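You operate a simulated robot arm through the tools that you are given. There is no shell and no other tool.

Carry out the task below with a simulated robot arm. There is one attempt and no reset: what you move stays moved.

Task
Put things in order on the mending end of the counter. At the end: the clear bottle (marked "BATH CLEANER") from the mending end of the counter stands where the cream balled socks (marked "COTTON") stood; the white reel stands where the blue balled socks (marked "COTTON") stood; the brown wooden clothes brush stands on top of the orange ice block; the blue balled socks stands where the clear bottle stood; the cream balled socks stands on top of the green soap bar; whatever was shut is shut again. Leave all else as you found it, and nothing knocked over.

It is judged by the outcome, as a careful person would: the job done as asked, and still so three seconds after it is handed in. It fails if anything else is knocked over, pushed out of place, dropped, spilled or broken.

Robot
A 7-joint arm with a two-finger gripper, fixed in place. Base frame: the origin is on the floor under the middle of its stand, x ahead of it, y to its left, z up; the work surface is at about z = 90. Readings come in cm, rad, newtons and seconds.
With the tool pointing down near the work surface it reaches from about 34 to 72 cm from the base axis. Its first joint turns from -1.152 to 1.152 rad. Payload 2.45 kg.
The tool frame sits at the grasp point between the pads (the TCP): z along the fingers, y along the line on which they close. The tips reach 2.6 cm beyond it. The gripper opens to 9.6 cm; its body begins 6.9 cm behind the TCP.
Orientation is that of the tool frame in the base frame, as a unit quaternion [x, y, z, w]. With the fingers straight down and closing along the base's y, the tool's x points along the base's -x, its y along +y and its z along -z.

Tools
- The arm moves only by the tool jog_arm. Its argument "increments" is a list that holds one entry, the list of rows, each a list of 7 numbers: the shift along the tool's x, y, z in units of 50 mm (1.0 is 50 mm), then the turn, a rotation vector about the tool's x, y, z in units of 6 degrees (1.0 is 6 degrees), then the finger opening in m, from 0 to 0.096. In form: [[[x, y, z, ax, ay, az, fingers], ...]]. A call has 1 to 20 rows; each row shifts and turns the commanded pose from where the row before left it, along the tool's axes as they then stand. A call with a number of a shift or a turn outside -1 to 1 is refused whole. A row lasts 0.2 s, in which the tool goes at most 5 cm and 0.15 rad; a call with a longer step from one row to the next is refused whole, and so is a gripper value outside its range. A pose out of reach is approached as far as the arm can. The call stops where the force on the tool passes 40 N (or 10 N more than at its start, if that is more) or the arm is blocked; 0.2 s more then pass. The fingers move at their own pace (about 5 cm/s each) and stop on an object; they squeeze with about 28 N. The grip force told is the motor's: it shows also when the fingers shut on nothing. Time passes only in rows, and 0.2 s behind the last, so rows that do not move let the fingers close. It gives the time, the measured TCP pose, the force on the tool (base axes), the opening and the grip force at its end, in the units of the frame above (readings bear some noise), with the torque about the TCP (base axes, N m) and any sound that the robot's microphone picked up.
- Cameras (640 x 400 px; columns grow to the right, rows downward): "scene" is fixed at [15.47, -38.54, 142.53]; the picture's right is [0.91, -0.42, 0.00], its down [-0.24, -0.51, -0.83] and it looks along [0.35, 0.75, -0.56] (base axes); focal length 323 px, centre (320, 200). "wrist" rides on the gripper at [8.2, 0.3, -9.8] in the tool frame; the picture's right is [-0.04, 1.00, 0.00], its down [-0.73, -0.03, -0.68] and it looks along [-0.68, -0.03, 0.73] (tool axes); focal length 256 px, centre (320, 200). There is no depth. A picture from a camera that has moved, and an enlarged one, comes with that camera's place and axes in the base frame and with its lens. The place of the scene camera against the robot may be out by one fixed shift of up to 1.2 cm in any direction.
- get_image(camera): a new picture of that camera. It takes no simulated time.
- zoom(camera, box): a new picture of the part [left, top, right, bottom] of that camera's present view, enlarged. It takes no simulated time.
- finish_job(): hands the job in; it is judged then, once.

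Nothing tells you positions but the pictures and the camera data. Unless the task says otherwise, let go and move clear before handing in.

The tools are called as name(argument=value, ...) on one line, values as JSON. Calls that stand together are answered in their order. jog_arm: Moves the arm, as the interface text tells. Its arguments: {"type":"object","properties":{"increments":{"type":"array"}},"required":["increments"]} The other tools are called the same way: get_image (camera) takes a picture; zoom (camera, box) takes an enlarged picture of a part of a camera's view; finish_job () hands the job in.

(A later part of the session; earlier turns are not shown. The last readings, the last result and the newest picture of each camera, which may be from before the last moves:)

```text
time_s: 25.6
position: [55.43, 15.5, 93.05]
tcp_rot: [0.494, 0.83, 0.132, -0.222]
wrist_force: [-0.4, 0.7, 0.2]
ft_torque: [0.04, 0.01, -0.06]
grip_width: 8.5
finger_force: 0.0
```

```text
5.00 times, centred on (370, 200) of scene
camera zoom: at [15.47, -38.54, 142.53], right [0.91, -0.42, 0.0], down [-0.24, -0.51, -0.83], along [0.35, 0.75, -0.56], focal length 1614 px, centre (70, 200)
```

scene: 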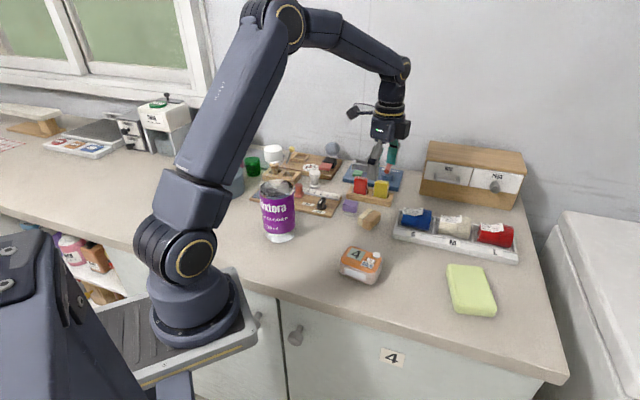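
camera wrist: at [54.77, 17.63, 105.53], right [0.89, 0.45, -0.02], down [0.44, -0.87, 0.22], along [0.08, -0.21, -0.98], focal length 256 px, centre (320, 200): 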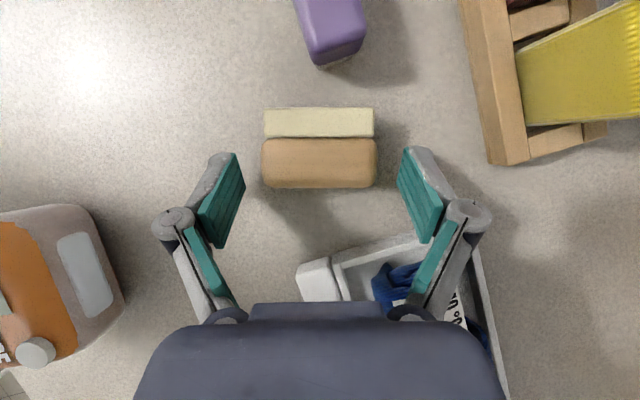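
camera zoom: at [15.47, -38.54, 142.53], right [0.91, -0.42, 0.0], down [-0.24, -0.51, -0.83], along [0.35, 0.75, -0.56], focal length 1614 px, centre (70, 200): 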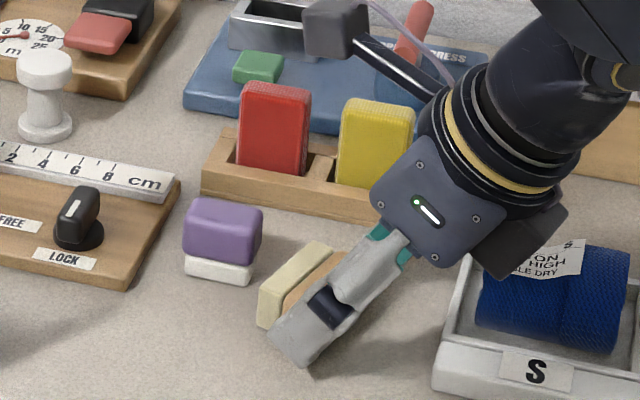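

The fingers straddle the brush ends evenly, so I'll close on it.

jog_arm(increments=[[[0, 0, 0, 0, 0, 0, 0.04], [0, 0, 0, 0, 0, 0, 0.04], [0, 0, 0, 0, 0, 0, 0.04], [0, 0, 0, 0, 0, 0, 0.04], [0, 0, 0, 0, 0, 0, 0.04]]])

get_image(camera="wrist")

```text
time_s: 26.8
position: [55.51, 15.64, 93.09]
tcp_rot: [0.493, 0.831, 0.131, -0.222]
wrist_force: [-0.3, 0.0, 1.7]
ft_torque: [0.01, 0.08, 0.02]
grip_width: 5.93
finger_force: 27.5
```

```text
taken
camera wrist: at [54.77, 17.63, 105.55], right [0.89, 0.45, -0.02], down [0.44, -0.87, 0.22], along [0.08, -0.21, -0.97], focal length 256 px, centre (320, 200)
```

wrist: 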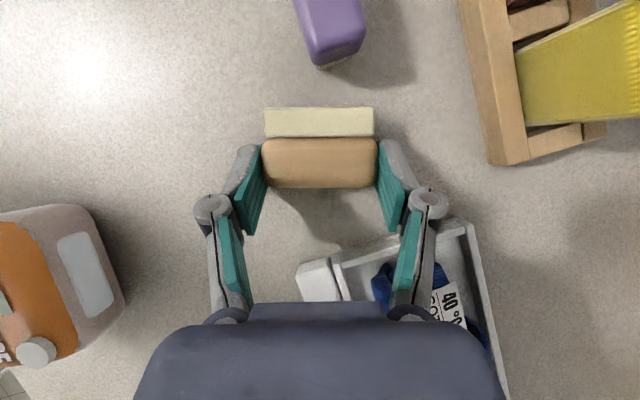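

I'm holding the brush at 5.9 cm with full force. I'll lift slowly and check that it stays.

jog_arm(increments=[[[0.02, 0, -0.035, 0, 0, 0, 0.04], [0.04, 0, -0.07, 0, 0, 0, 0.04], [0.05, 0, -0.087, 0, 0, 0, 0.04], [0.05, 0, -0.087, 0, 0, 0, 0.04], [0.05, 0, -0.087, 0, 0, 0, 0.04], [0.05, 0, -0.087, 0, 0, 0, 0.04], [0.02, 0, -0.035, 0, 0, 0, 0.04]]])

get_image(camera="wrist")

zoom(camera="scene", box=[320, 160, 420, 240])

```text
time_s: 28.4
position: [55.39, 15.65, 95.72]
tcp_rot: [0.493, 0.831, 0.132, -0.223]
wrist_force: [0.4, 1.0, -0.5]
ft_torque: [-0.02, -0.05, 0.02]
grip_width: 5.93
finger_force: 28.0
```

```text
taken
camera wrist: at [54.72, 17.64, 108.32], right [0.89, 0.45, -0.02], down [0.44, -0.87, 0.22], along [0.08, -0.21, -0.97], focal length 256 px, centre (320, 200)
```

wrist: 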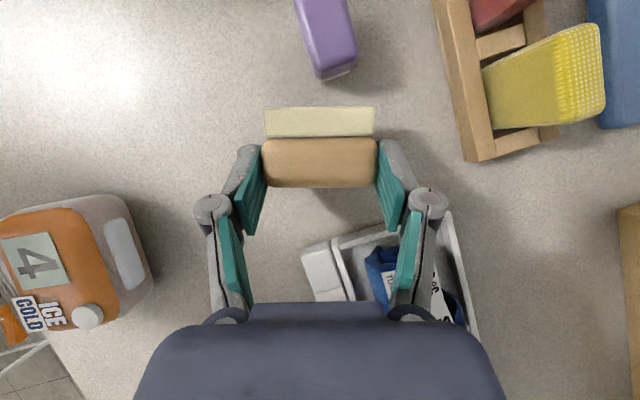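

```text
5.00 times, centred on (370, 200) of scene
camera zoom: at [15.47, -38.54, 142.53], right [0.91, -0.42, 0.0], down [-0.24, -0.51, -0.83], along [0.35, 0.75, -0.56], focal length 1614 px, centre (70, 200)
```

zoom: 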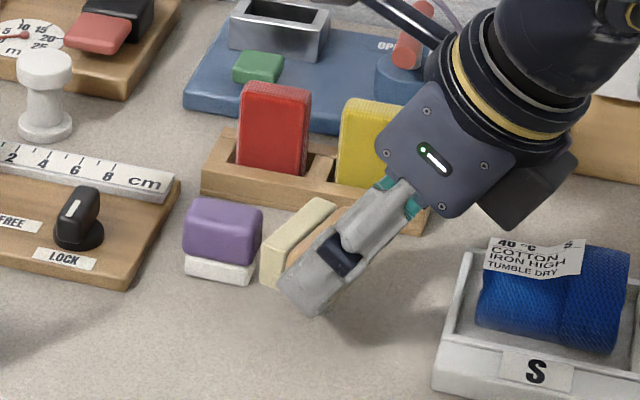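

The hold is solid. I'll lift higher, bring the hand vertical and carry the brush to the clear patch of counter near (55, 0).

jog_arm(increments=[[[0.1, 0, -0.17, 0, 0, 0, 0.04], [0.2, 0, -0.346, 0, 0, 0, 0.04], [0.2, 0, -0.346, 0, 0, 0, 0.04], [0.2, 0, -0.346, 0, 0, 0, 0.04], [0.1, 0, -0.17, 0, 0, 0, 0.04], [0, 0, 0, 0, -1, 0, 0.04], [0, 0, 0, 0, -1, 0, 0.04], [0, 0, 0, 0, -1, 0, 0.04], [0, 0, 0, 0, -1, 0, 0.04], [0, 0, 0, 0, -1, 0, 0.04], [-0.27, -0.157, 0, 0, 0, 0, 0.04], [-0.542, -0.314, 0, 0, 0, 0, 0.04], [-0.542, -0.314, 0, 0, 0, 0, 0.04], [-0.542, -0.314, 0, 0, 0, 0, 0.04], [-0.542, -0.314, 0, 0, 0, 0, 0.04], [-0.27, -0.157, 0, 0, 0, 0, 0.04]]])

get_image(camera="wrist")

get_image(camera="scene")

```text
time_s: 31.8
position: [55.14, -0.15, 103.62]
tcp_rot: [0.51, 0.86, 0.0, 0.0]
wrist_force: [-0.1, -0.4, -0.3]
ft_torque: [-0.01, 0.0, 0.01]
grip_width: 5.93
finger_force: 28.5
```

```text
taken
camera wrist: at [51.52, 7.19, 113.54], right [0.9, 0.44, 0.0], down [0.33, -0.66, 0.68], along [0.3, -0.61, -0.73], focal length 256 px, centre (320, 200)
```

wrist: 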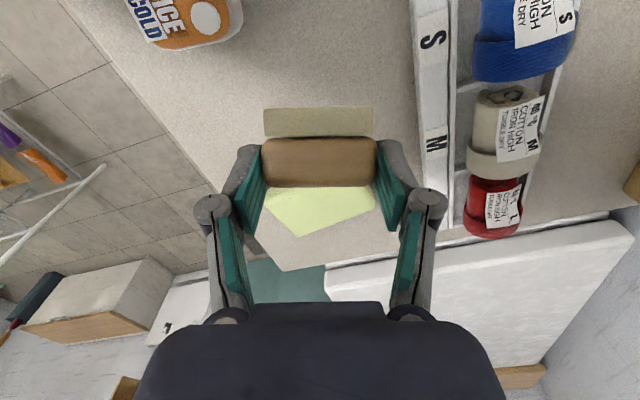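

```text
taken
```

scene: 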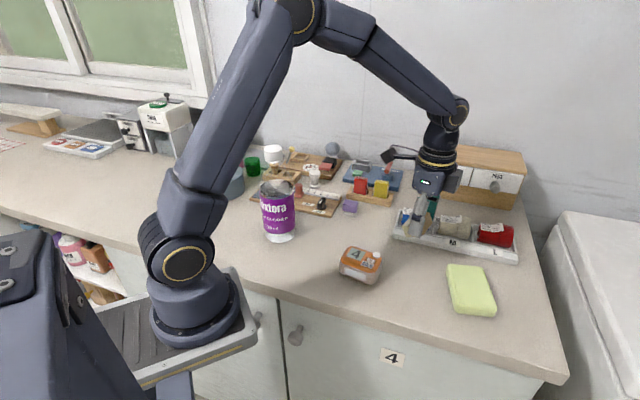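

The brush stays fixed in the fingers. Now I'll roll the hand 50° the other way so the wood top turns upward.

jog_arm(increments=[[[0, 0, 0, 0, -0.8, 0, 0.04], [0, 0, 0, 0, -1, 0, 0.04], [0, 0, 0, 0, -1, 0, 0.04], [0, 0, 0, 0, -1, 0, 0.04], [0, 0, 0, 0, -1, 0, 0.04], [0, 0, 0, 0, -1, 0, 0.04], [0, 0, 0, 0, -1, 0, 0.04], [0, 0, 0, 0, -1, 0, 0.04], [0, 0, 0, 0, -0.53, 0, 0.04]]])

get_image(camera="wrist")

get_image(camera="scene")

zoom(camera="scene", box=[340, 130, 500, 270])

```text
time_s: 33.8
position: [54.98, 0.07, 103.72]
tcp_rot: [0.463, 0.779, -0.216, 0.364]
wrist_force: [0.1, 0.5, -0.3]
ft_torque: [0.01, 0.0, 0.01]
grip_width: 5.92
finger_force: 28.2
```

```text
taken
camera wrist: at [49.22, 11.34, 103.82], right [0.89, 0.46, 0.03], down [-0.05, 0.03, 1.0], along [0.45, -0.89, 0.05], focal length 256 px, centre (320, 200)
```

wrist: 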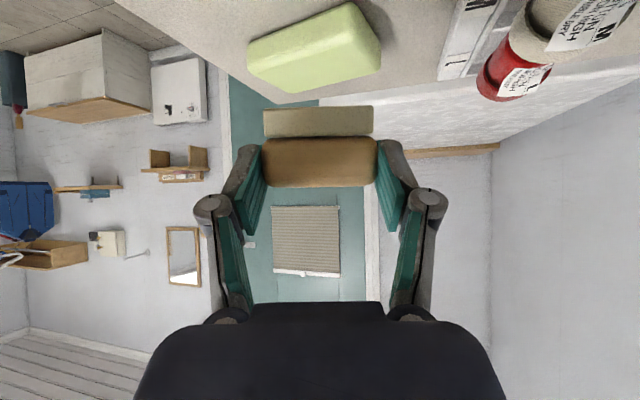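

```text
taken
```

scene: 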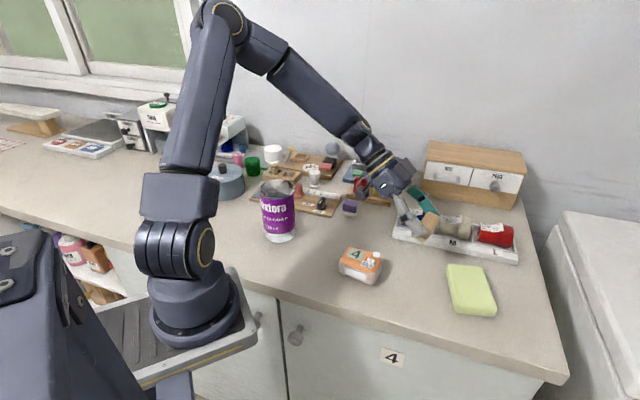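

```text
2.86 times, centred on (420, 200) of scene
camera zoom: at [15.47, -38.54, 142.53], right [0.91, -0.42, 0.0], down [-0.24, -0.51, -0.83], along [0.35, 0.75, -0.56], focal length 922 px, centre (34, 200)
```

zoom: 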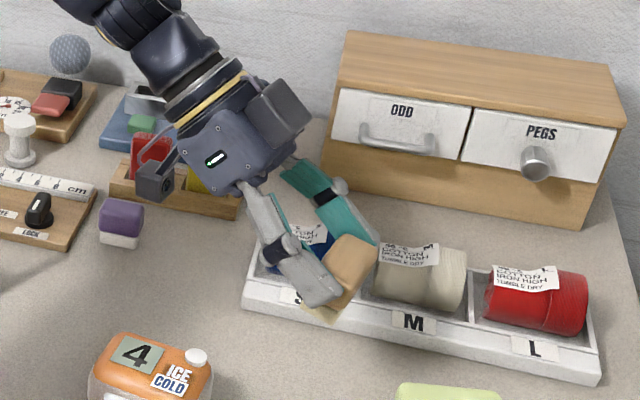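

The brush is now about 10° short of upright and the wrist camera still clears the counter. I'll turn 5° more and lower it to just above the surface.

jog_arm(increments=[[[0, 0, 0, 0, -0.83, 0, 0.04], [0.373, 0, 0.261, 0, 0, 0, 0.04], [0.373, 0, 0.261, 0, 0, 0, 0.04], [0.373, 0, 0.261, 0, 0, 0, 0.04], [0.28, 0, 0.196, 0, 0, 0, 0.04], [0.093, 0, 0.065, 0, 0, 0, 0.04]]])

zoom(camera="scene", box=[340, 150, 500, 280])

get_image(camera="wrist")

```text
time_s: 35.2
position: [54.89, -0.04, 94.76]
tcp_rot: [0.453, 0.763, -0.235, 0.397]
wrist_force: [-0.1, -0.1, -0.8]
ft_torque: [0.03, -0.05, 0.0]
grip_width: 5.95
finger_force: 28.5
```

```text
3.08 times, centred on (420, 215) of scene
camera zoom: at [15.47, -38.54, 142.53], right [0.91, -0.42, 0.0], down [-0.24, -0.51, -0.83], along [0.35, 0.75, -0.56], focal length 993 px, centre (12, 154)
```

zoom: 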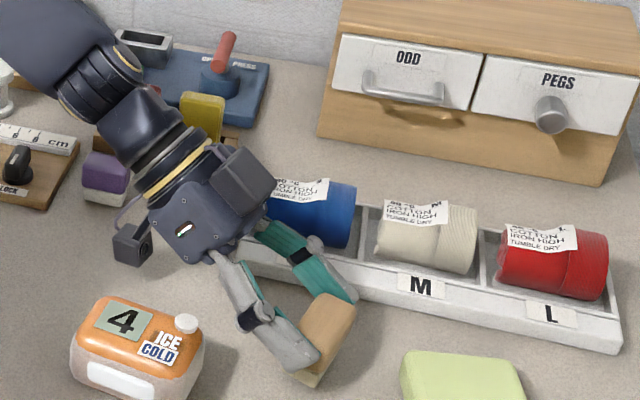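

```text
taken
camera wrist: at [49.22, 11.31, 93.64], right [0.89, 0.46, 0.03], down [-0.09, 0.1, 0.99], along [0.45, -0.88, 0.13], focal length 256 px, centre (320, 200)
```

wrist: 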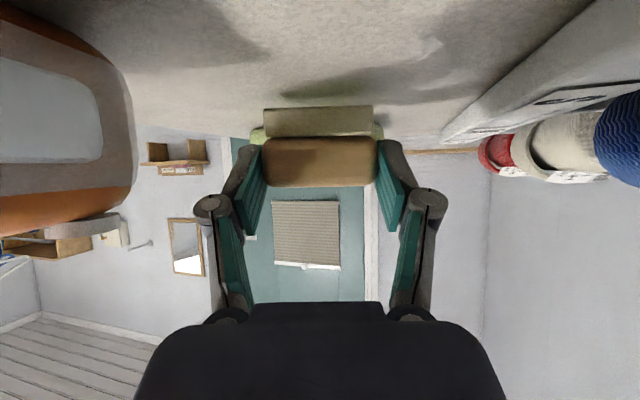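

The brush bottom is about 0.7 cm above the counter. I'll lower it in small steps and watch for contact.

jog_arm(increments=[[[0.041, 0, 0.0287, 0, 0, 0, 0.04], [0.041, 0, 0.0287, 0, 0, 0, 0.04]]])

get_image(camera="wrist")

```text
time_s: 35.8
position: [54.95, -0.0, 94.25]
tcp_rot: [0.453, 0.762, -0.236, 0.397]
wrist_force: [0.6, 0.0, -0.1]
ft_torque: [0.0, 0.02, 0.02]
grip_width: 5.93
finger_force: 27.6
```

```text
taken
camera wrist: at [49.24, 11.29, 93.11], right [0.89, 0.46, 0.03], down [-0.09, 0.1, 0.99], along [0.45, -0.88, 0.13], focal length 256 px, centre (320, 200)
```

wrist: 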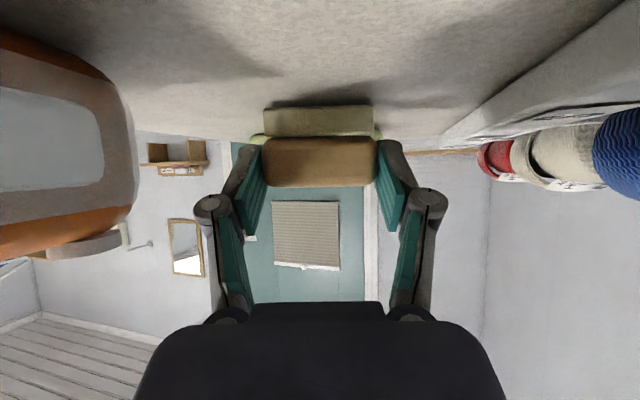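

jog_arm(increments=[[[0.025, 0, 0.0172, 0, 0, 0, 0.04], [0.016, 0, 0.0115, 0, 0, 0, 0.04]]])

get_image(camera="wrist")

```text
time_s: 36.4
position: [55.15, -0.05, 94.16]
tcp_rot: [0.452, 0.762, -0.236, 0.398]
wrist_force: [-2.6, 1.9, 11.6]
ft_torque: [-0.36, 0.28, -0.15]
grip_width: 5.93
finger_force: 27.7
```

```text
taken
camera wrist: at [49.31, 11.24, 92.96], right [0.89, 0.46, 0.03], down [-0.09, 0.11, 0.99], along [0.45, -0.88, 0.14], focal length 256 px, centre (320, 200)
```

wrist: 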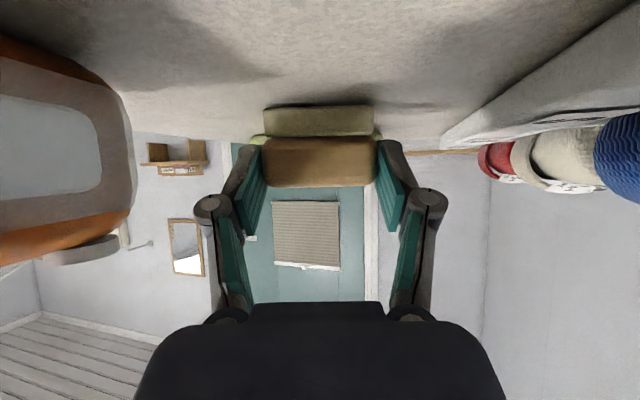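

The brush edge touched the counter at about 11 N. I'll ease off slightly and open the fingers gently so it settles upright.

jog_arm(increments=[[[-0.012, 0, -0.0086, 0, 0, 0, 0.04], [0, 0, 0, 0, 0, 0, 0.063], [0, 0, 0, 0, 0, 0, 0.068], [0, 0, 0, 0, 0, 0, 0.08], [0, 0, 0, 0, 0, 0, 0.085]]])

get_image(camera="wrist")

zoom(camera="scene", box=[360, 190, 460, 270])

```text
time_s: 37.6
position: [55.09, -0.04, 93.94]
tcp_rot: [0.452, 0.762, -0.236, 0.398]
wrist_force: [-0.1, -0.3, 0.6]
ft_torque: [-0.01, 0.0, 0.02]
grip_width: 8.52
finger_force: 0.1
```

```text
taken
camera wrist: at [49.28, 11.28, 92.95], right [0.89, 0.46, 0.03], down [-0.09, 0.1, 0.99], along [0.45, -0.88, 0.13], focal length 256 px, centre (320, 200)
```

wrist: 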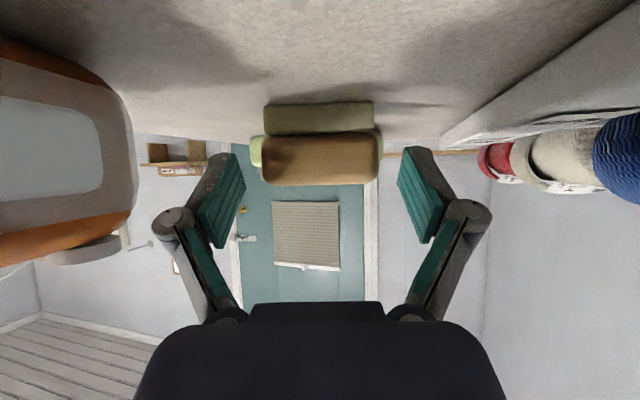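

```text
5.00 times, centred on (410, 230) of scene
camera zoom: at [15.47, -38.54, 142.53], right [0.91, -0.42, 0.0], down [-0.24, -0.51, -0.83], along [0.35, 0.75, -0.56], focal length 1614 px, centre (-130, 50)
```

zoom: 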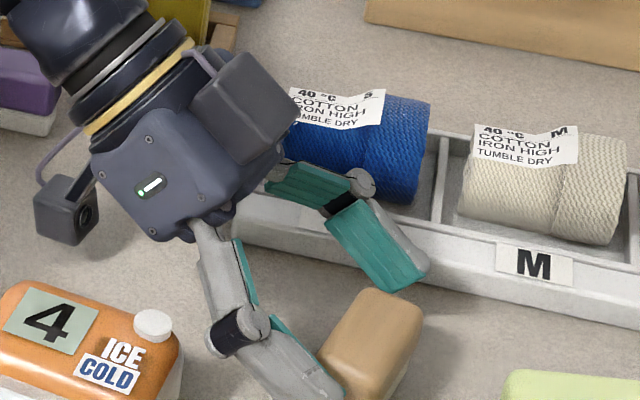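

The brush is standing upright on the counter again. I'll back straight up and bring the hand back to vertical.

jog_arm(increments=[[[-0.1, 0, -0.07, 0, 0, 0, 0.085], [-0.393, 0, -0.275, 0, 0, 0, 0.085], [-0.393, 0, -0.275, 0, 0, 0, 0.085], [-0.393, 0, -0.275, 0, 0, 0, 0.085], [-0.393, 0, -0.275, 0, 0, 0, 0.085], [-0.393, 0, -0.275, 0, 0, 0, 0.085], [0, 0, 0, 0, 1, 0, 0.085], [0, 0, 0, 0, 1, 0, 0.085], [0, 0, 0, 0, 1, 0, 0.085], [0, 0, 0, 0, 1, 0, 0.085], [0, 0, 0, 0, 1, 0, 0.085], [0, 0, 0, 0, 1, 0, 0.085], [0, 0, 0, 0, 1, 0, 0.085], [0, 0, 0, 0, 1, 0, 0.085], [0, 0, 0, 0, 1, 0, 0.085], [0, 0, 0, 0, 0.16, 0, 0.085]]])

get_image(camera="wrist")

get_image(camera="scene")

```text
time_s: 41.0
position: [55.03, 0.06, 106.73]
tcp_rot: [0.511, 0.86, 0.001, 0.0]
wrist_force: [-0.5, 0.6, -0.1]
ft_torque: [-0.01, -0.02, 0.01]
grip_width: 8.5
finger_force: 0.0
```

```text
taken
camera wrist: at [51.49, 7.25, 116.43], right [0.9, 0.44, 0.0], down [0.33, -0.66, 0.68], along [0.3, -0.61, -0.74], focal length 256 px, centre (320, 200)
```

wrist: 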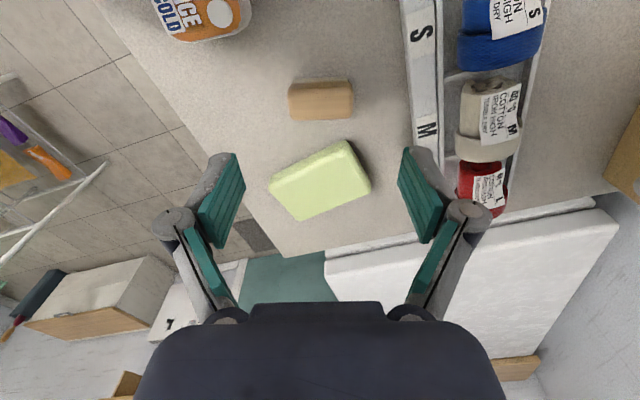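

```text
taken
```

scene: 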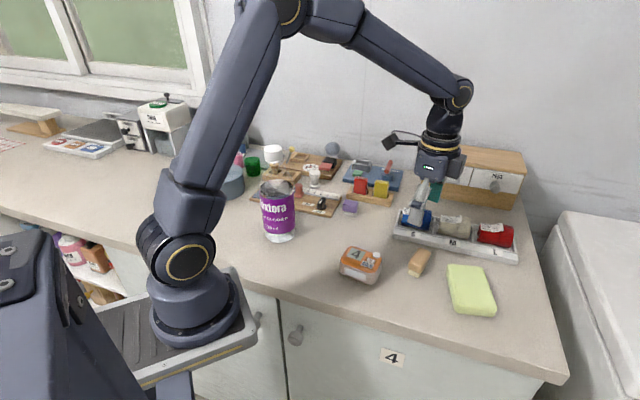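

zoom(camera="wrist", box=[260, 50, 380, 140])

zoom(camera="scene", box=[380, 230, 460, 290])

```text
4.44 times, centred on (320, 95) of wrist
camera zoom: at [51.49, 7.25, 116.43], right [0.9, 0.44, 0.0], down [0.33, -0.66, 0.68], along [0.3, -0.61, -0.74], focal length 1138 px, centre (320, 667)
```

zoom: 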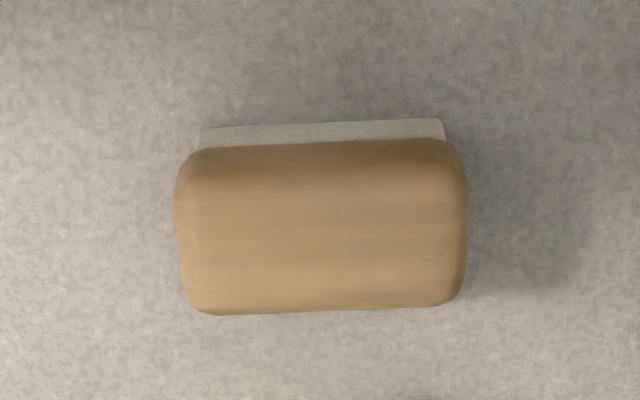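

```text
6.67 times, centred on (420, 260) of scene
camera zoom: at [15.47, -38.54, 142.53], right [0.91, -0.42, 0.0], down [-0.24, -0.51, -0.83], along [0.35, 0.75, -0.56], focal length 2151 px, centre (-347, -200)
```

zoom: 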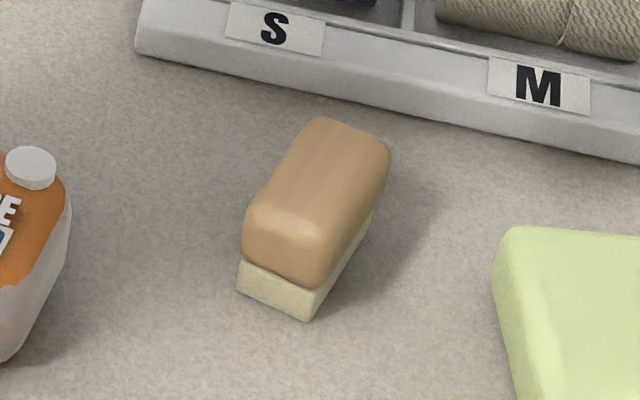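

The brush is upright and well aligned with the fingers, at about tool offset (-1.2, -0.1). I'll come down over it and grip its ends low, since that grip held well before.

jog_arm(increments=[[[-0.24, -0.02, 0, 0, 0, 0, 0.082], [0, 0, 0.8, 0, 0, 0, 0.082], [0, 0, 0.8, 0, 0, 0, 0.082], [0, 0, 0.6, 0, 0, 0, 0.082], [0, 0, 0.3, 0, 0, 0, 0.082], [0, 0, 0.22, 0, 0, 0, 0.082]]])

get_image(camera="wrist")

```text
time_s: 42.4
position: [55.59, -1.32, 92.94]
tcp_rot: [0.511, 0.86, 0.0, 0.0]
wrist_force: [0.2, -0.4, -0.4]
ft_torque: [0.02, 0.03, -0.01]
grip_width: 8.17
finger_force: 0.1
```

```text
taken
camera wrist: at [51.95, 6.07, 102.82], right [0.9, 0.44, 0.0], down [0.33, -0.66, 0.68], along [0.3, -0.61, -0.73], focal length 256 px, centre (320, 200)
```

wrist: 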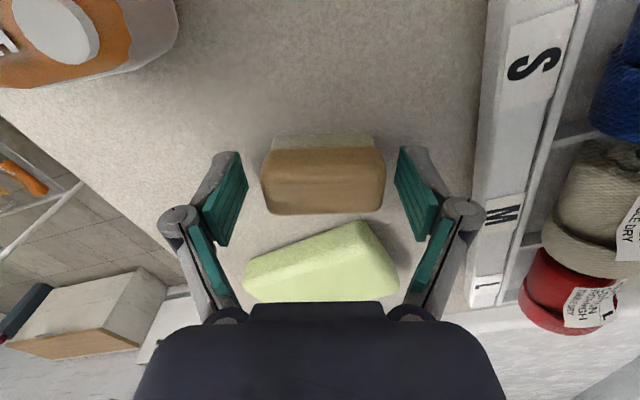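

jog_arm(increments=[[[0, 0, 0, 0, 0, 0, 0.03], [0, 0, 0, 0, 0, 0, 0.03], [0, 0, 0, 0, 0, 0, 0.03], [0, 0, 0, 0, 0, 0, 0.03], [0, 0, -0.04, 0, 0, 0, 0.03], [0, 0, -0.06, 0, 0, 0, 0.03], [0, 0, -0.1, 0, 0, 0, 0.03], [0, 0, -0.1, 0, 0, 0, 0.03], [0, 0, -0.1, 0, 0, 0, 0.03]]])

get_image(camera="wrist")

```text
time_s: 44.4
position: [55.51, -1.15, 95.1]
tcp_rot: [0.51, 0.86, 0.0, 0.0]
wrist_force: [0.1, 0.2, -0.6]
ft_torque: [0.02, -0.04, 0.0]
grip_width: 5.88
finger_force: 28.0
```

```text
taken
camera wrist: at [51.96, 6.18, 104.77], right [0.9, 0.44, 0.0], down [0.33, -0.66, 0.68], along [0.3, -0.61, -0.73], focal length 256 px, centre (320, 200)
```

wrist: 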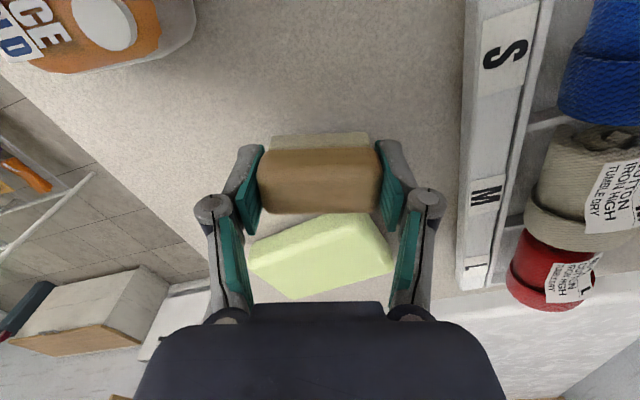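

The brush holds without slipping. I'll carry it to above the ice block.

jog_arm(increments=[[[0, 0, -0.3, 0, 0, 0, 0.03], [0, 0, -0.6, 0, 0, 0, 0.03], [0, 0, -0.6, 0, 0, 0, 0.03], [0, 0, -0.6, 0, 0, 0, 0.03], [0, 0, -0.3, 0, 0, 0, 0.03], [0.225, -0.219, 0, 0, 0, 0, 0.03], [0.45, -0.4385, 0, 0, 0, 0, 0.03], [0.45, -0.4385, 0, 0, 0, 0, 0.03], [0.45, -0.4385, 0, 0, 0, 0, 0.03], [0.225, -0.219, 0, 0, 0, 0, 0.03]]])

get_image(camera="wrist")

get_image(camera="scene")

```text
time_s: 46.6
position: [43.36, 2.62, 106.82]
tcp_rot: [0.511, 0.86, 0.0, 0.0]
wrist_force: [-1.0, -1.0, -1.1]
ft_torque: [0.05, 0.0, -0.02]
grip_width: 5.88
finger_force: 28.5
```

```text
taken
camera wrist: at [39.8, 9.89, 116.63], right [0.9, 0.44, 0.0], down [0.33, -0.66, 0.68], along [0.3, -0.61, -0.73], focal length 256 px, centre (320, 200)
```

wrist: 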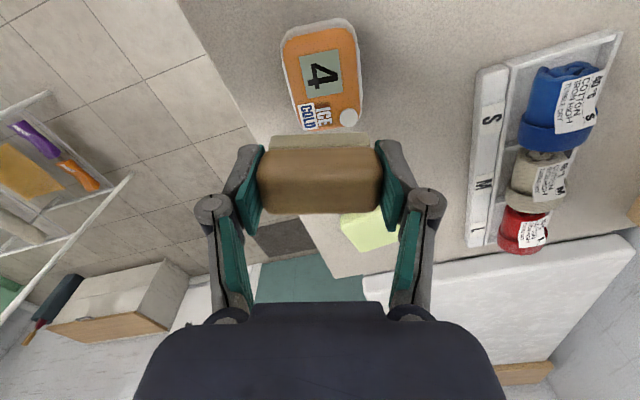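

```text
taken
```

scene: 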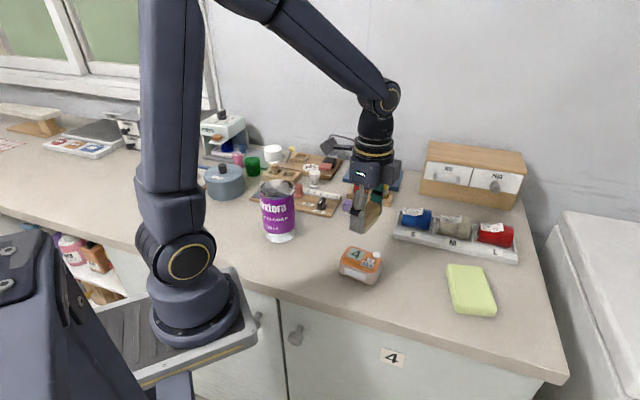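

zoom(camera="wrist", box=[250, 0, 410, 140])

```text
2.86 times, centred on (330, 70) of wrist
camera zoom: at [39.8, 9.89, 116.63], right [0.9, 0.44, 0.0], down [0.33, -0.66, 0.68], along [0.3, -0.61, -0.73], focal length 731 px, centre (291, 571)
```

zoom: 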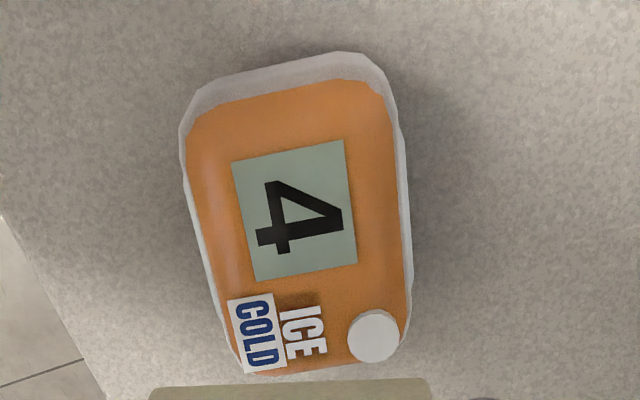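

The ice block's top is clear, with the cap in the far corner. I'll align over the "4" panel away from the cap, rotate about 5° to match, and lower partway.

jog_arm(increments=[[[0.13, 0.037, 0, 0, 0, -0.39, 0.03], [0.13, 0.037, 0, 0, 0, -0.39, 0.03], [0, 0, 0.4, 0, 0, 0, 0.03], [0, 0, 0.5, 0, 0, 0, 0.03], [0, 0, 0.4, 0, 0, 0, 0.03], [0, 0, 0.3, 0, 0, 0, 0.03]]])

get_image(camera="wrist")

zoom(camera="scene", box=[320, 190, 420, 290])

```text
time_s: 48.0
position: [43.07, 3.87, 98.87]
tcp_rot: [0.475, 0.88, -0.001, 0.0]
wrist_force: [-0.2, 0.1, -0.5]
ft_torque: [-0.01, 0.0, 0.02]
grip_width: 5.86
finger_force: 28.8
```

```text
taken
camera wrist: at [39.07, 10.88, 108.79], right [0.86, 0.52, 0.0], down [0.38, -0.63, 0.68], along [0.35, -0.58, -0.73], focal length 256 px, centre (320, 200)
```

wrist: 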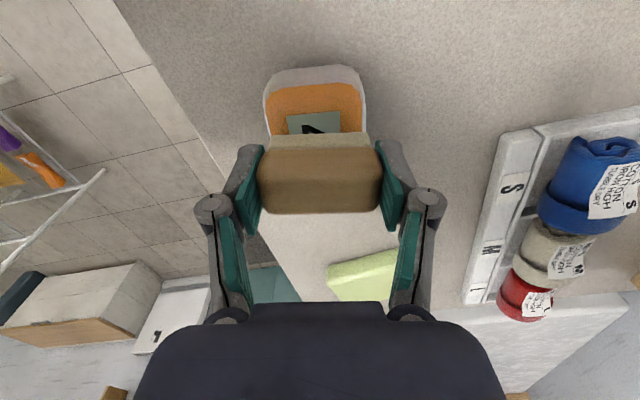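

```text
4.00 times, centred on (370, 240) of scene
camera zoom: at [15.47, -38.54, 142.53], right [0.91, -0.42, 0.0], down [-0.24, -0.51, -0.83], along [0.35, 0.75, -0.56], focal length 1291 px, centre (120, 40)
```

zoom: 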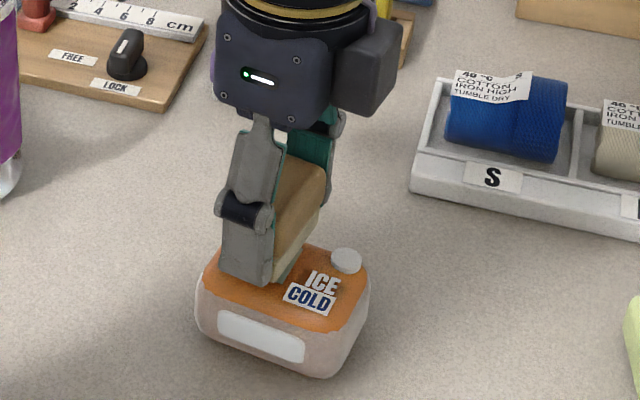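

It looks aligned over the panel and clear of the cap. I'll lower in small steps until contact.

jog_arm(increments=[[[0, 0, 0.15, 0, 0, 0, 0.03], [0, 0, 0.1, 0, 0, 0, 0.03], [0, 0, 0.06, 0, 0, 0, 0.03]]])

zoom(camera="scene", box=[330, 220, 400, 290])

```text
time_s: 48.8
position: [43.31, 3.9, 97.44]
tcp_rot: [0.476, 0.88, 0.001, 0.002]
wrist_force: [-2.2, -3.2, 25.1]
ft_torque: [-0.12, 0.09, -0.04]
grip_width: 5.87
finger_force: 28.2
```

```text
5.71 times, centred on (365, 255) of scene
camera zoom: at [15.43, -38.55, 142.53], right [0.91, -0.42, 0.0], down [-0.24, -0.51, -0.83], along [0.35, 0.75, -0.56], focal length 1844 px, centre (63, -114)
```

zoom: 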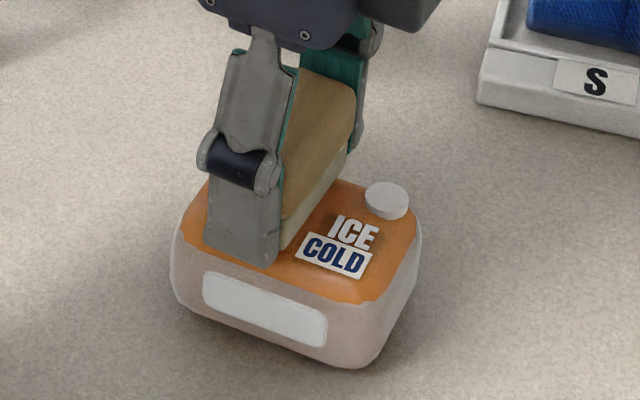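

Contact is about 25 N with the brush on the ice block. I'll ease off a little and release slowly.

jog_arm(increments=[[[0, 0, -0.025, 0, 0, 0, 0.03], [0, 0, 0, 0, 0, 0, 0.03], [0, 0, 0, 0, 0, 0, 0.062], [0, 0, 0, 0, 0, 0, 0.066], [0, 0, 0, 0, 0, 0, 0.072], [0, 0, 0, 0, 0, 0, 0.08]]])

zoom(camera="scene", box=[330, 220, 400, 290])

get_image(camera="wrist")

```text
time_s: 50.2
position: [43.11, 3.96, 97.51]
tcp_rot: [0.475, 0.88, 0.001, -0.001]
wrist_force: [-0.1, 0.2, -0.4]
ft_torque: [0.03, -0.01, 0.02]
grip_width: 8.02
finger_force: 0.1
```

```text
5.71 times, centred on (365, 255) of scene
camera zoom: at [15.47, -38.54, 142.53], right [0.91, -0.42, 0.0], down [-0.24, -0.51, -0.83], along [0.35, 0.75, -0.56], focal length 1844 px, centre (63, -114)
```

zoom: 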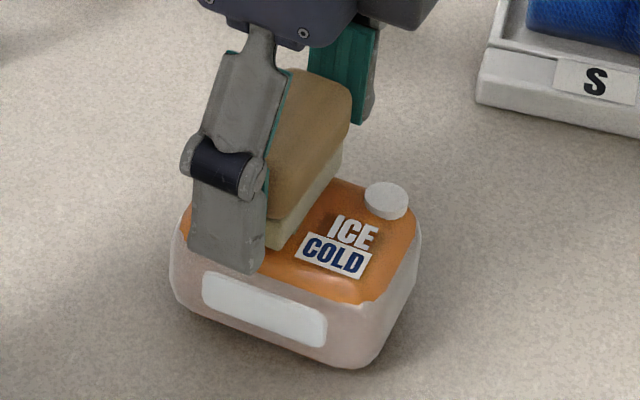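

```text
taken
camera wrist: at [39.07, 10.92, 107.36], right [0.86, 0.51, 0.0], down [0.38, -0.63, 0.68], along [0.35, -0.58, -0.73], focal length 256 px, centre (320, 200)
```

wrist: 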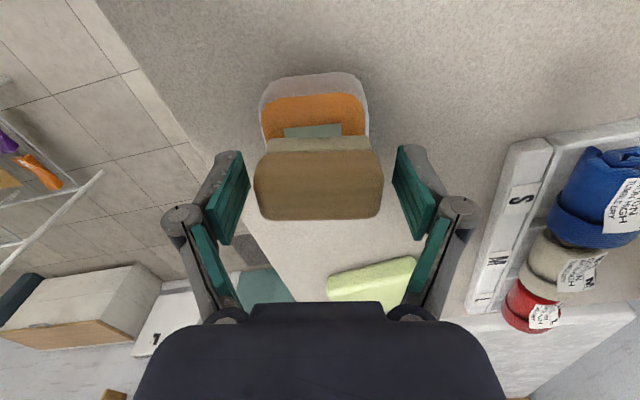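

The brush stands on the ice block, clear of the cap. I'll rise, turn to 45° across the tray, and move over the cream socks.

jog_arm(increments=[[[0, 0, -0.3, 0, 0, 0, 0.08], [0, 0, -0.7, 0, 0, 0, 0.08], [0, 0, -0.8, 0, 0, 0, 0.08], [0, 0, -0.7, 0, 0, 0, 0.08], [0, 0, 0, 0, 0, -0.97, 0.08], [0, 0, 0, 0, 0, -0.98, 0.08], [-0.643, 0.667, 0, 0, 0, 0, 0.08], [-0.643, 0.667, 0, 0, 0, 0, 0.08], [-0.643, 0.667, 0, 0, 0, 0, 0.08], [-0.643, 0.667, 0, 0, 0, 0, 0.08], [-0.643, 0.667, 0, 0, 0, 0, 0.08], [-0.643, 0.667, 0, 0, 0, 0, 0.08]]])

get_image(camera="wrist")

get_image(camera="scene")

```text
time_s: 52.8
position: [69.6, 4.38, 109.97]
tcp_rot: [0.383, 0.924, -0.001, -0.003]
wrist_force: [0.0, 0.5, 0.4]
ft_torque: [-0.01, 0.0, 0.01]
grip_width: 8.01
finger_force: 0.1
out of reach, approached as far as the arm can: row 12
```

```text
taken
camera wrist: at [64.27, 10.39, 119.85], right [0.74, 0.68, 0.0], down [0.5, -0.54, 0.68], along [0.46, -0.5, -0.74], focal length 256 px, centre (320, 200)
```

wrist: 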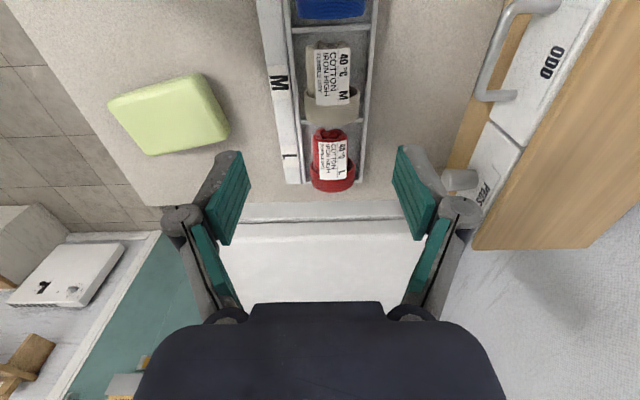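

```text
taken
```

scene: 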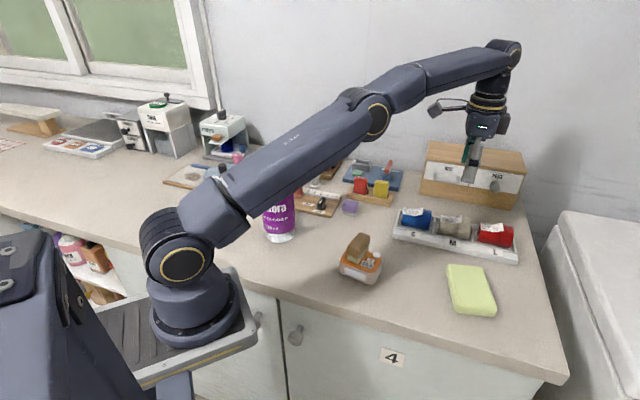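

At this height the arm's reach ends at about 69.7 cm, so I'll remember to tilt the hand outward when placing the bottle. I'll zoom in on the cream socks and their slot from here.

zoom(camera="wrist", box=[240, 0, 400, 200])

zoom(camera="scene", box=[320, 220, 400, 290])

```text
2.00 times, centred on (320, 100) of wrist
camera zoom: at [64.27, 10.39, 119.85], right [0.74, 0.68, 0.0], down [0.5, -0.54, 0.68], along [0.46, -0.5, -0.74], focal length 512 px, centre (320, 400)
```

zoom: 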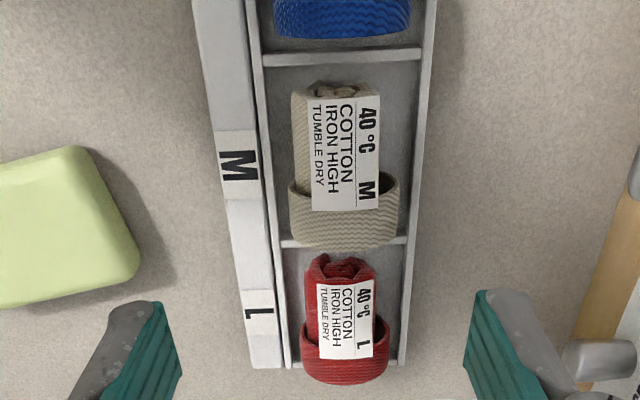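

```text
5.71 times, centred on (360, 255) of scene
camera zoom: at [15.47, -38.54, 142.53], right [0.91, -0.42, 0.0], down [-0.24, -0.51, -0.83], along [0.35, 0.75, -0.56], focal length 1844 px, centre (91, -114)
```

zoom: 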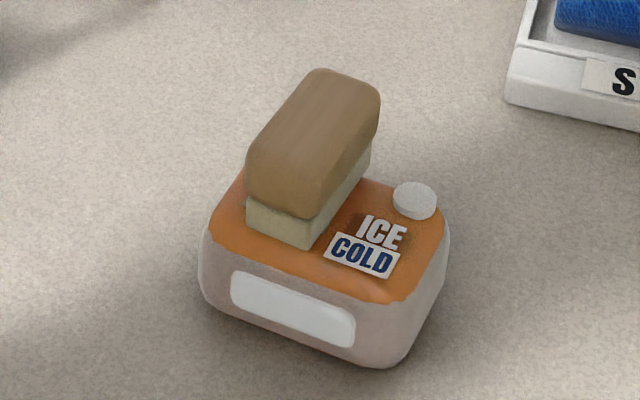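

The brush on the ice block looks right, and the cream socks are centred at about (70.8, 4.6). I'll descend partway, then correct the position against the reading.

jog_arm(increments=[[[0, 0, 0.6, 0, 0, 0, 0.08], [0, 0, 0.6, 0, 0, 0, 0.08], [0, 0, 0.4, 0, 0, 0, 0.08], [0, 0, 0, 0, 0, 0, 0.08]]])

get_image(camera="wrist")

```text
time_s: 53.8
position: [69.73, 4.4, 102.08]
tcp_rot: [0.382, 0.924, 0.0, 0.0]
wrist_force: [-0.8, -0.7, -0.6]
ft_torque: [0.06, 0.01, 0.0]
grip_width: 7.99
finger_force: 0.1
```

```text
taken
camera wrist: at [64.28, 10.37, 111.88], right [0.73, 0.68, 0.0], down [0.5, -0.54, 0.68], along [0.46, -0.5, -0.73], focal length 256 px, centre (320, 200)
```

wrist: 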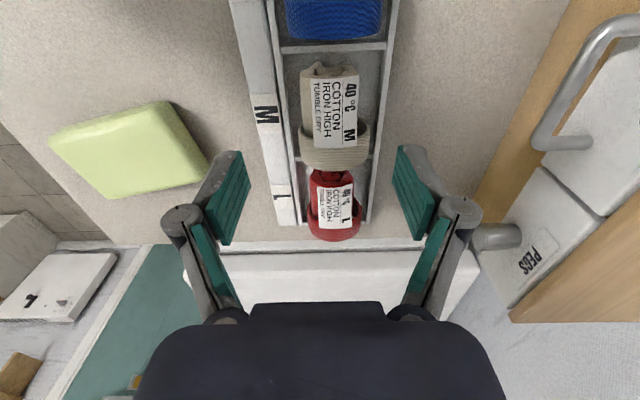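

jog_arm(increments=[[[-0.11, 0.11, 0.2, 0, 0, 0, 0.085], [-0.11, 0.11, 0.2, 0, 0, 0, 0.085], [0, 0, 0.3, 0, 0, 0, 0.085], [0, 0, 0.2, 0, 0, 0, 0.085]]])

get_image(camera="wrist")

zoom(camera="scene", box=[400, 170, 520, 270])

```text
time_s: 54.8
position: [71.31, 4.4, 97.58]
tcp_rot: [0.383, 0.924, 0.0, 0.0]
wrist_force: [-0.2, -0.3, 0.6]
ft_torque: [-0.02, 0.02, 0.01]
grip_width: 8.49
finger_force: 0.1
```

```text
taken
camera wrist: at [65.82, 10.42, 107.34], right [0.74, 0.68, 0.0], down [0.5, -0.54, 0.68], along [0.46, -0.5, -0.73], focal length 256 px, centre (320, 200)
```

wrist: 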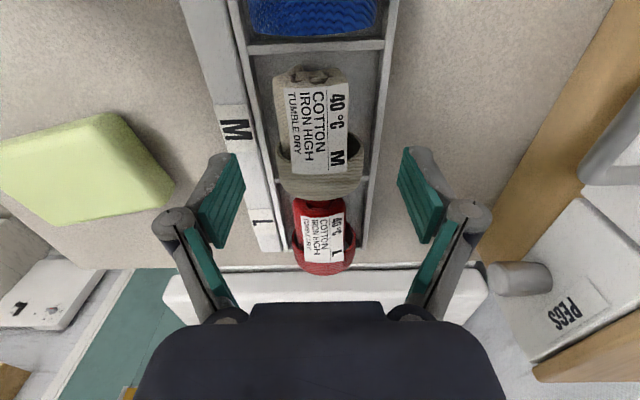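

```text
4.00 times, centred on (460, 220) of scene
camera zoom: at [15.47, -38.54, 142.53], right [0.91, -0.42, 0.0], down [-0.24, -0.51, -0.83], along [0.35, 0.75, -0.56], focal length 1291 px, centre (-240, 120)
```

zoom: 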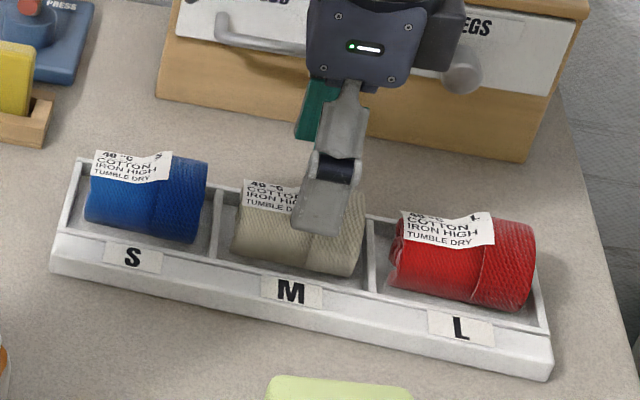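

The hand is centred over the cream socks. I'll shift slightly toward the thicker cuff and descend so the tips stay just above the tray rim.

jog_arm(increments=[[[-0.1, 0, 0.2, 0, 0, 0, 0.085], [0, 0, 0.2, 0, 0, 0, 0.085], [0, 0, 0.12, 0, 0, 0, 0.085]]])

get_image(camera="wrist")

zoom(camera="scene", box=[410, 180, 510, 260])

```text
time_s: 55.6
position: [71.62, 3.97, 94.94]
tcp_rot: [0.382, 0.924, 0.0, 0.0]
wrist_force: [0.5, -0.2, 0.5]
ft_torque: [-0.01, 0.01, 0.0]
grip_width: 8.48
finger_force: 0.0
```

```text
taken
camera wrist: at [66.17, 9.96, 104.69], right [0.74, 0.68, 0.0], down [0.5, -0.54, 0.68], along [0.46, -0.5, -0.73], focal length 256 px, centre (320, 200)
```

wrist: 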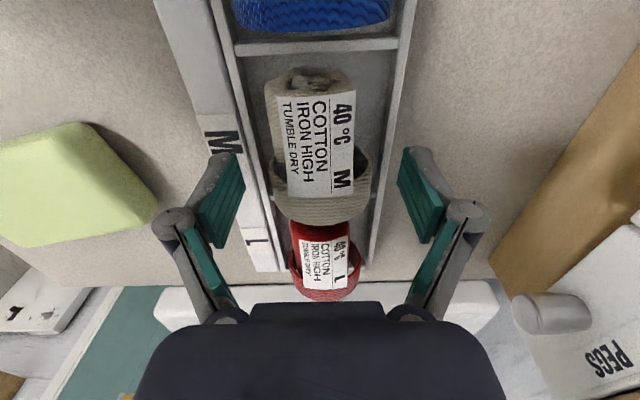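

```text
5.00 times, centred on (460, 220) of scene
camera zoom: at [15.47, -38.54, 142.53], right [0.91, -0.42, 0.0], down [-0.24, -0.51, -0.83], along [0.35, 0.75, -0.56], focal length 1614 px, centre (-380, 100)
```

zoom: 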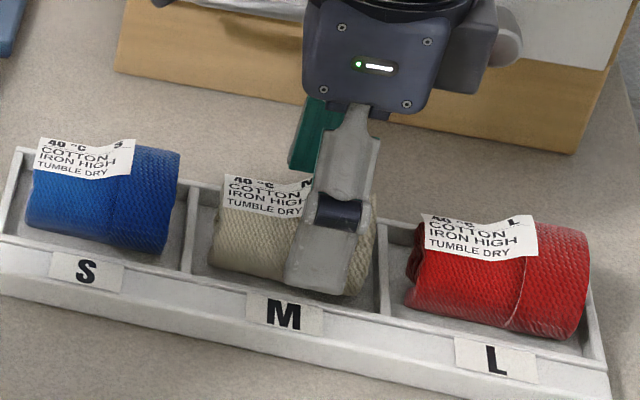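

The fingers straddle the cuff evenly just above the rims. I'll close now.

jog_arm(increments=[[[0, 0, 0, 0, 0, 0, 0.07], [0, 0, 0, 0, 0, 0, 0.06], [0, 0, 0, 0, 0, 0, 0.02], [0, 0, 0, 0, 0, 0, 0.02], [0, 0, 0, 0, 0, 0, 0.02], [0, 0, 0, 0, 0, 0, 0.02]]])

get_image(camera="wrist")

```text
time_s: 57.0
position: [71.62, 3.85, 94.92]
tcp_rot: [0.383, 0.924, 0.0, 0.0]
wrist_force: [-0.4, 0.4, 1.0]
ft_torque: [0.0, 0.03, 0.02]
grip_width: 5.03
finger_force: 27.9
```

```text
taken
camera wrist: at [66.16, 9.97, 104.73], right [0.74, 0.68, 0.0], down [0.5, -0.54, 0.68], along [0.46, -0.5, -0.73], focal length 256 px, centre (320, 200)
```

wrist: 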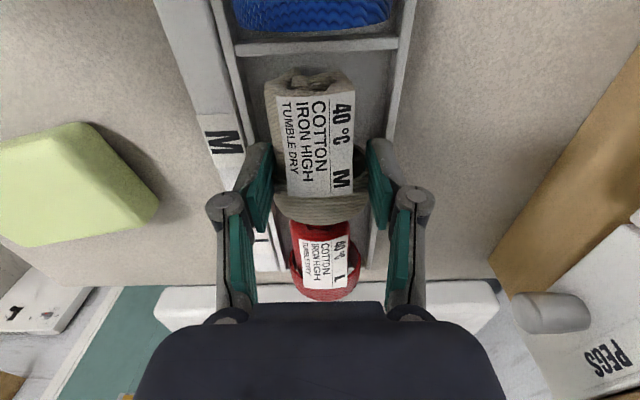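

I have the cream socks at 5.0 cm. I'll lift slowly and check.

jog_arm(increments=[[[0, 0, -0.05, 0, 0, 0, 0.02], [0, 0, -0.1, 0, 0, 0, 0.02], [0, 0, -0.12, 0, 0, 0, 0.02], [0, 0, -0.12, 0, 0, 0, 0.02], [0, 0, -0.12, 0, 0, 0, 0.02], [0, 0, -0.12, 0, 0, 0, 0.02], [0, 0, -0.12, 0, 0, 0, 0.02]]])

get_image(camera="wrist")

zoom(camera="scene", box=[410, 150, 530, 260])

```text
time_s: 58.6
position: [71.83, 4.02, 98.72]
tcp_rot: [0.383, 0.924, 0.0, 0.0]
wrist_force: [-1.0, -0.2, 0.0]
ft_torque: [0.0, -0.02, -0.02]
grip_width: 5.03
finger_force: 27.3
```

```text
taken
camera wrist: at [66.33, 10.0, 108.58], right [0.74, 0.68, 0.0], down [0.5, -0.54, 0.68], along [0.46, -0.5, -0.73], focal length 256 px, centre (320, 200)
```

wrist: 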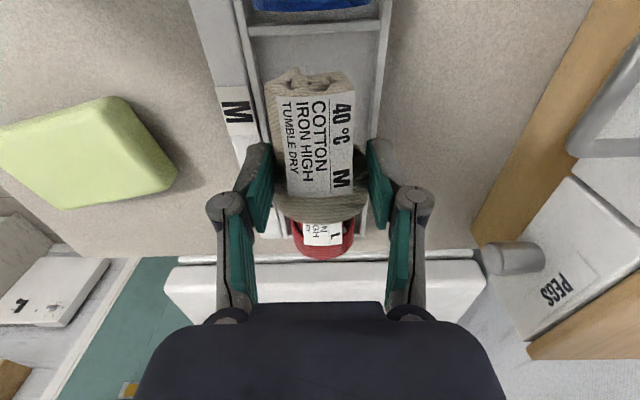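

```text
3.64 times, centred on (470, 205) of scene
camera zoom: at [15.47, -38.54, 142.53], right [0.91, -0.42, 0.0], down [-0.24, -0.51, -0.83], along [0.35, 0.75, -0.56], focal length 1174 px, centre (-226, 182)
```

zoom: 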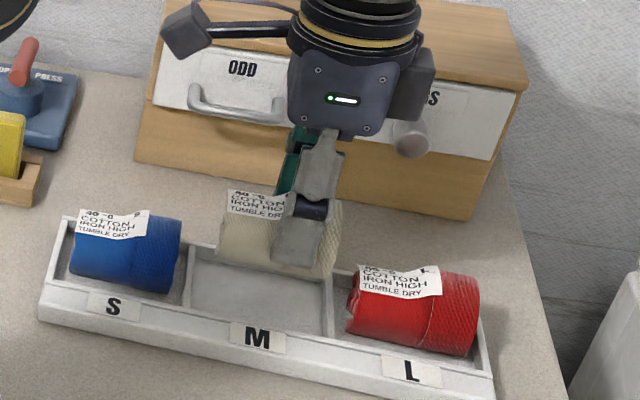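

The cream socks are held firmly and the M slot is empty. I'll carry them over to above the soap.

jog_arm(increments=[[[0, -0.2, -0.3, 0, 0, 0, 0.02], [0, -0.4, -0.4, 0, 0, 0, 0.02], [-0.13, -0.6, -0.3, 0, 0, 0, 0.02], [-0.13, -0.7, 0, 0, 0, 0, 0.02], [-0.13, -0.7, 0, 0, 0, 0, 0.02], [-0.13, -0.7, 0, 0, 0, 0, 0.02], [-0.13, -0.5, 0, 0, 0, 0, 0.02]]])

get_image(camera="wrist")

get_image(camera="scene")

```text
time_s: 60.2
position: [60.74, -11.83, 103.75]
tcp_rot: [0.383, 0.924, 0.0, 0.0]
wrist_force: [-0.7, 0.3, -0.7]
ft_torque: [0.0, -0.01, 0.04]
grip_width: 5.0
finger_force: 27.6
```

```text
taken
camera wrist: at [55.17, -5.85, 113.39], right [0.73, 0.68, 0.0], down [0.5, -0.54, 0.68], along [0.46, -0.5, -0.73], focal length 256 px, centre (320, 200)
```

wrist: 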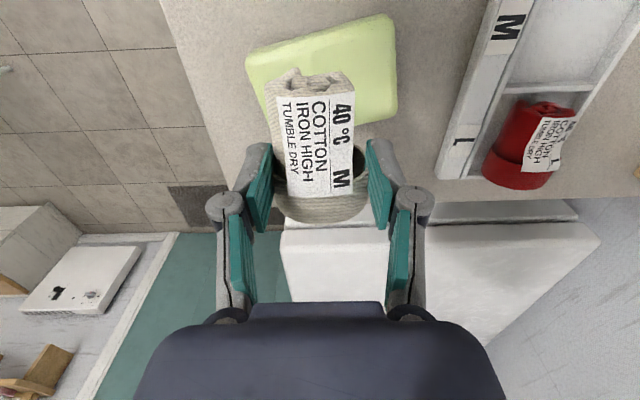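

```text
taken
```

scene: 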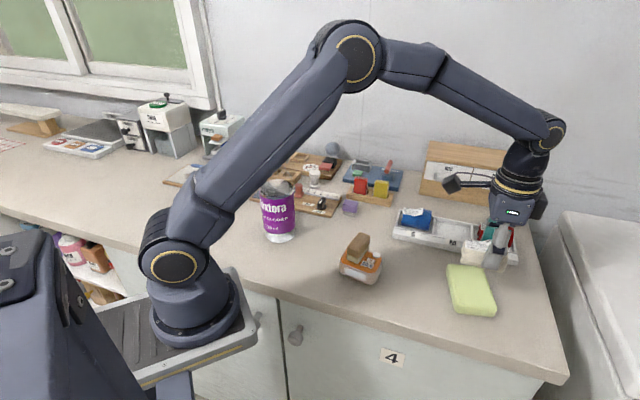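

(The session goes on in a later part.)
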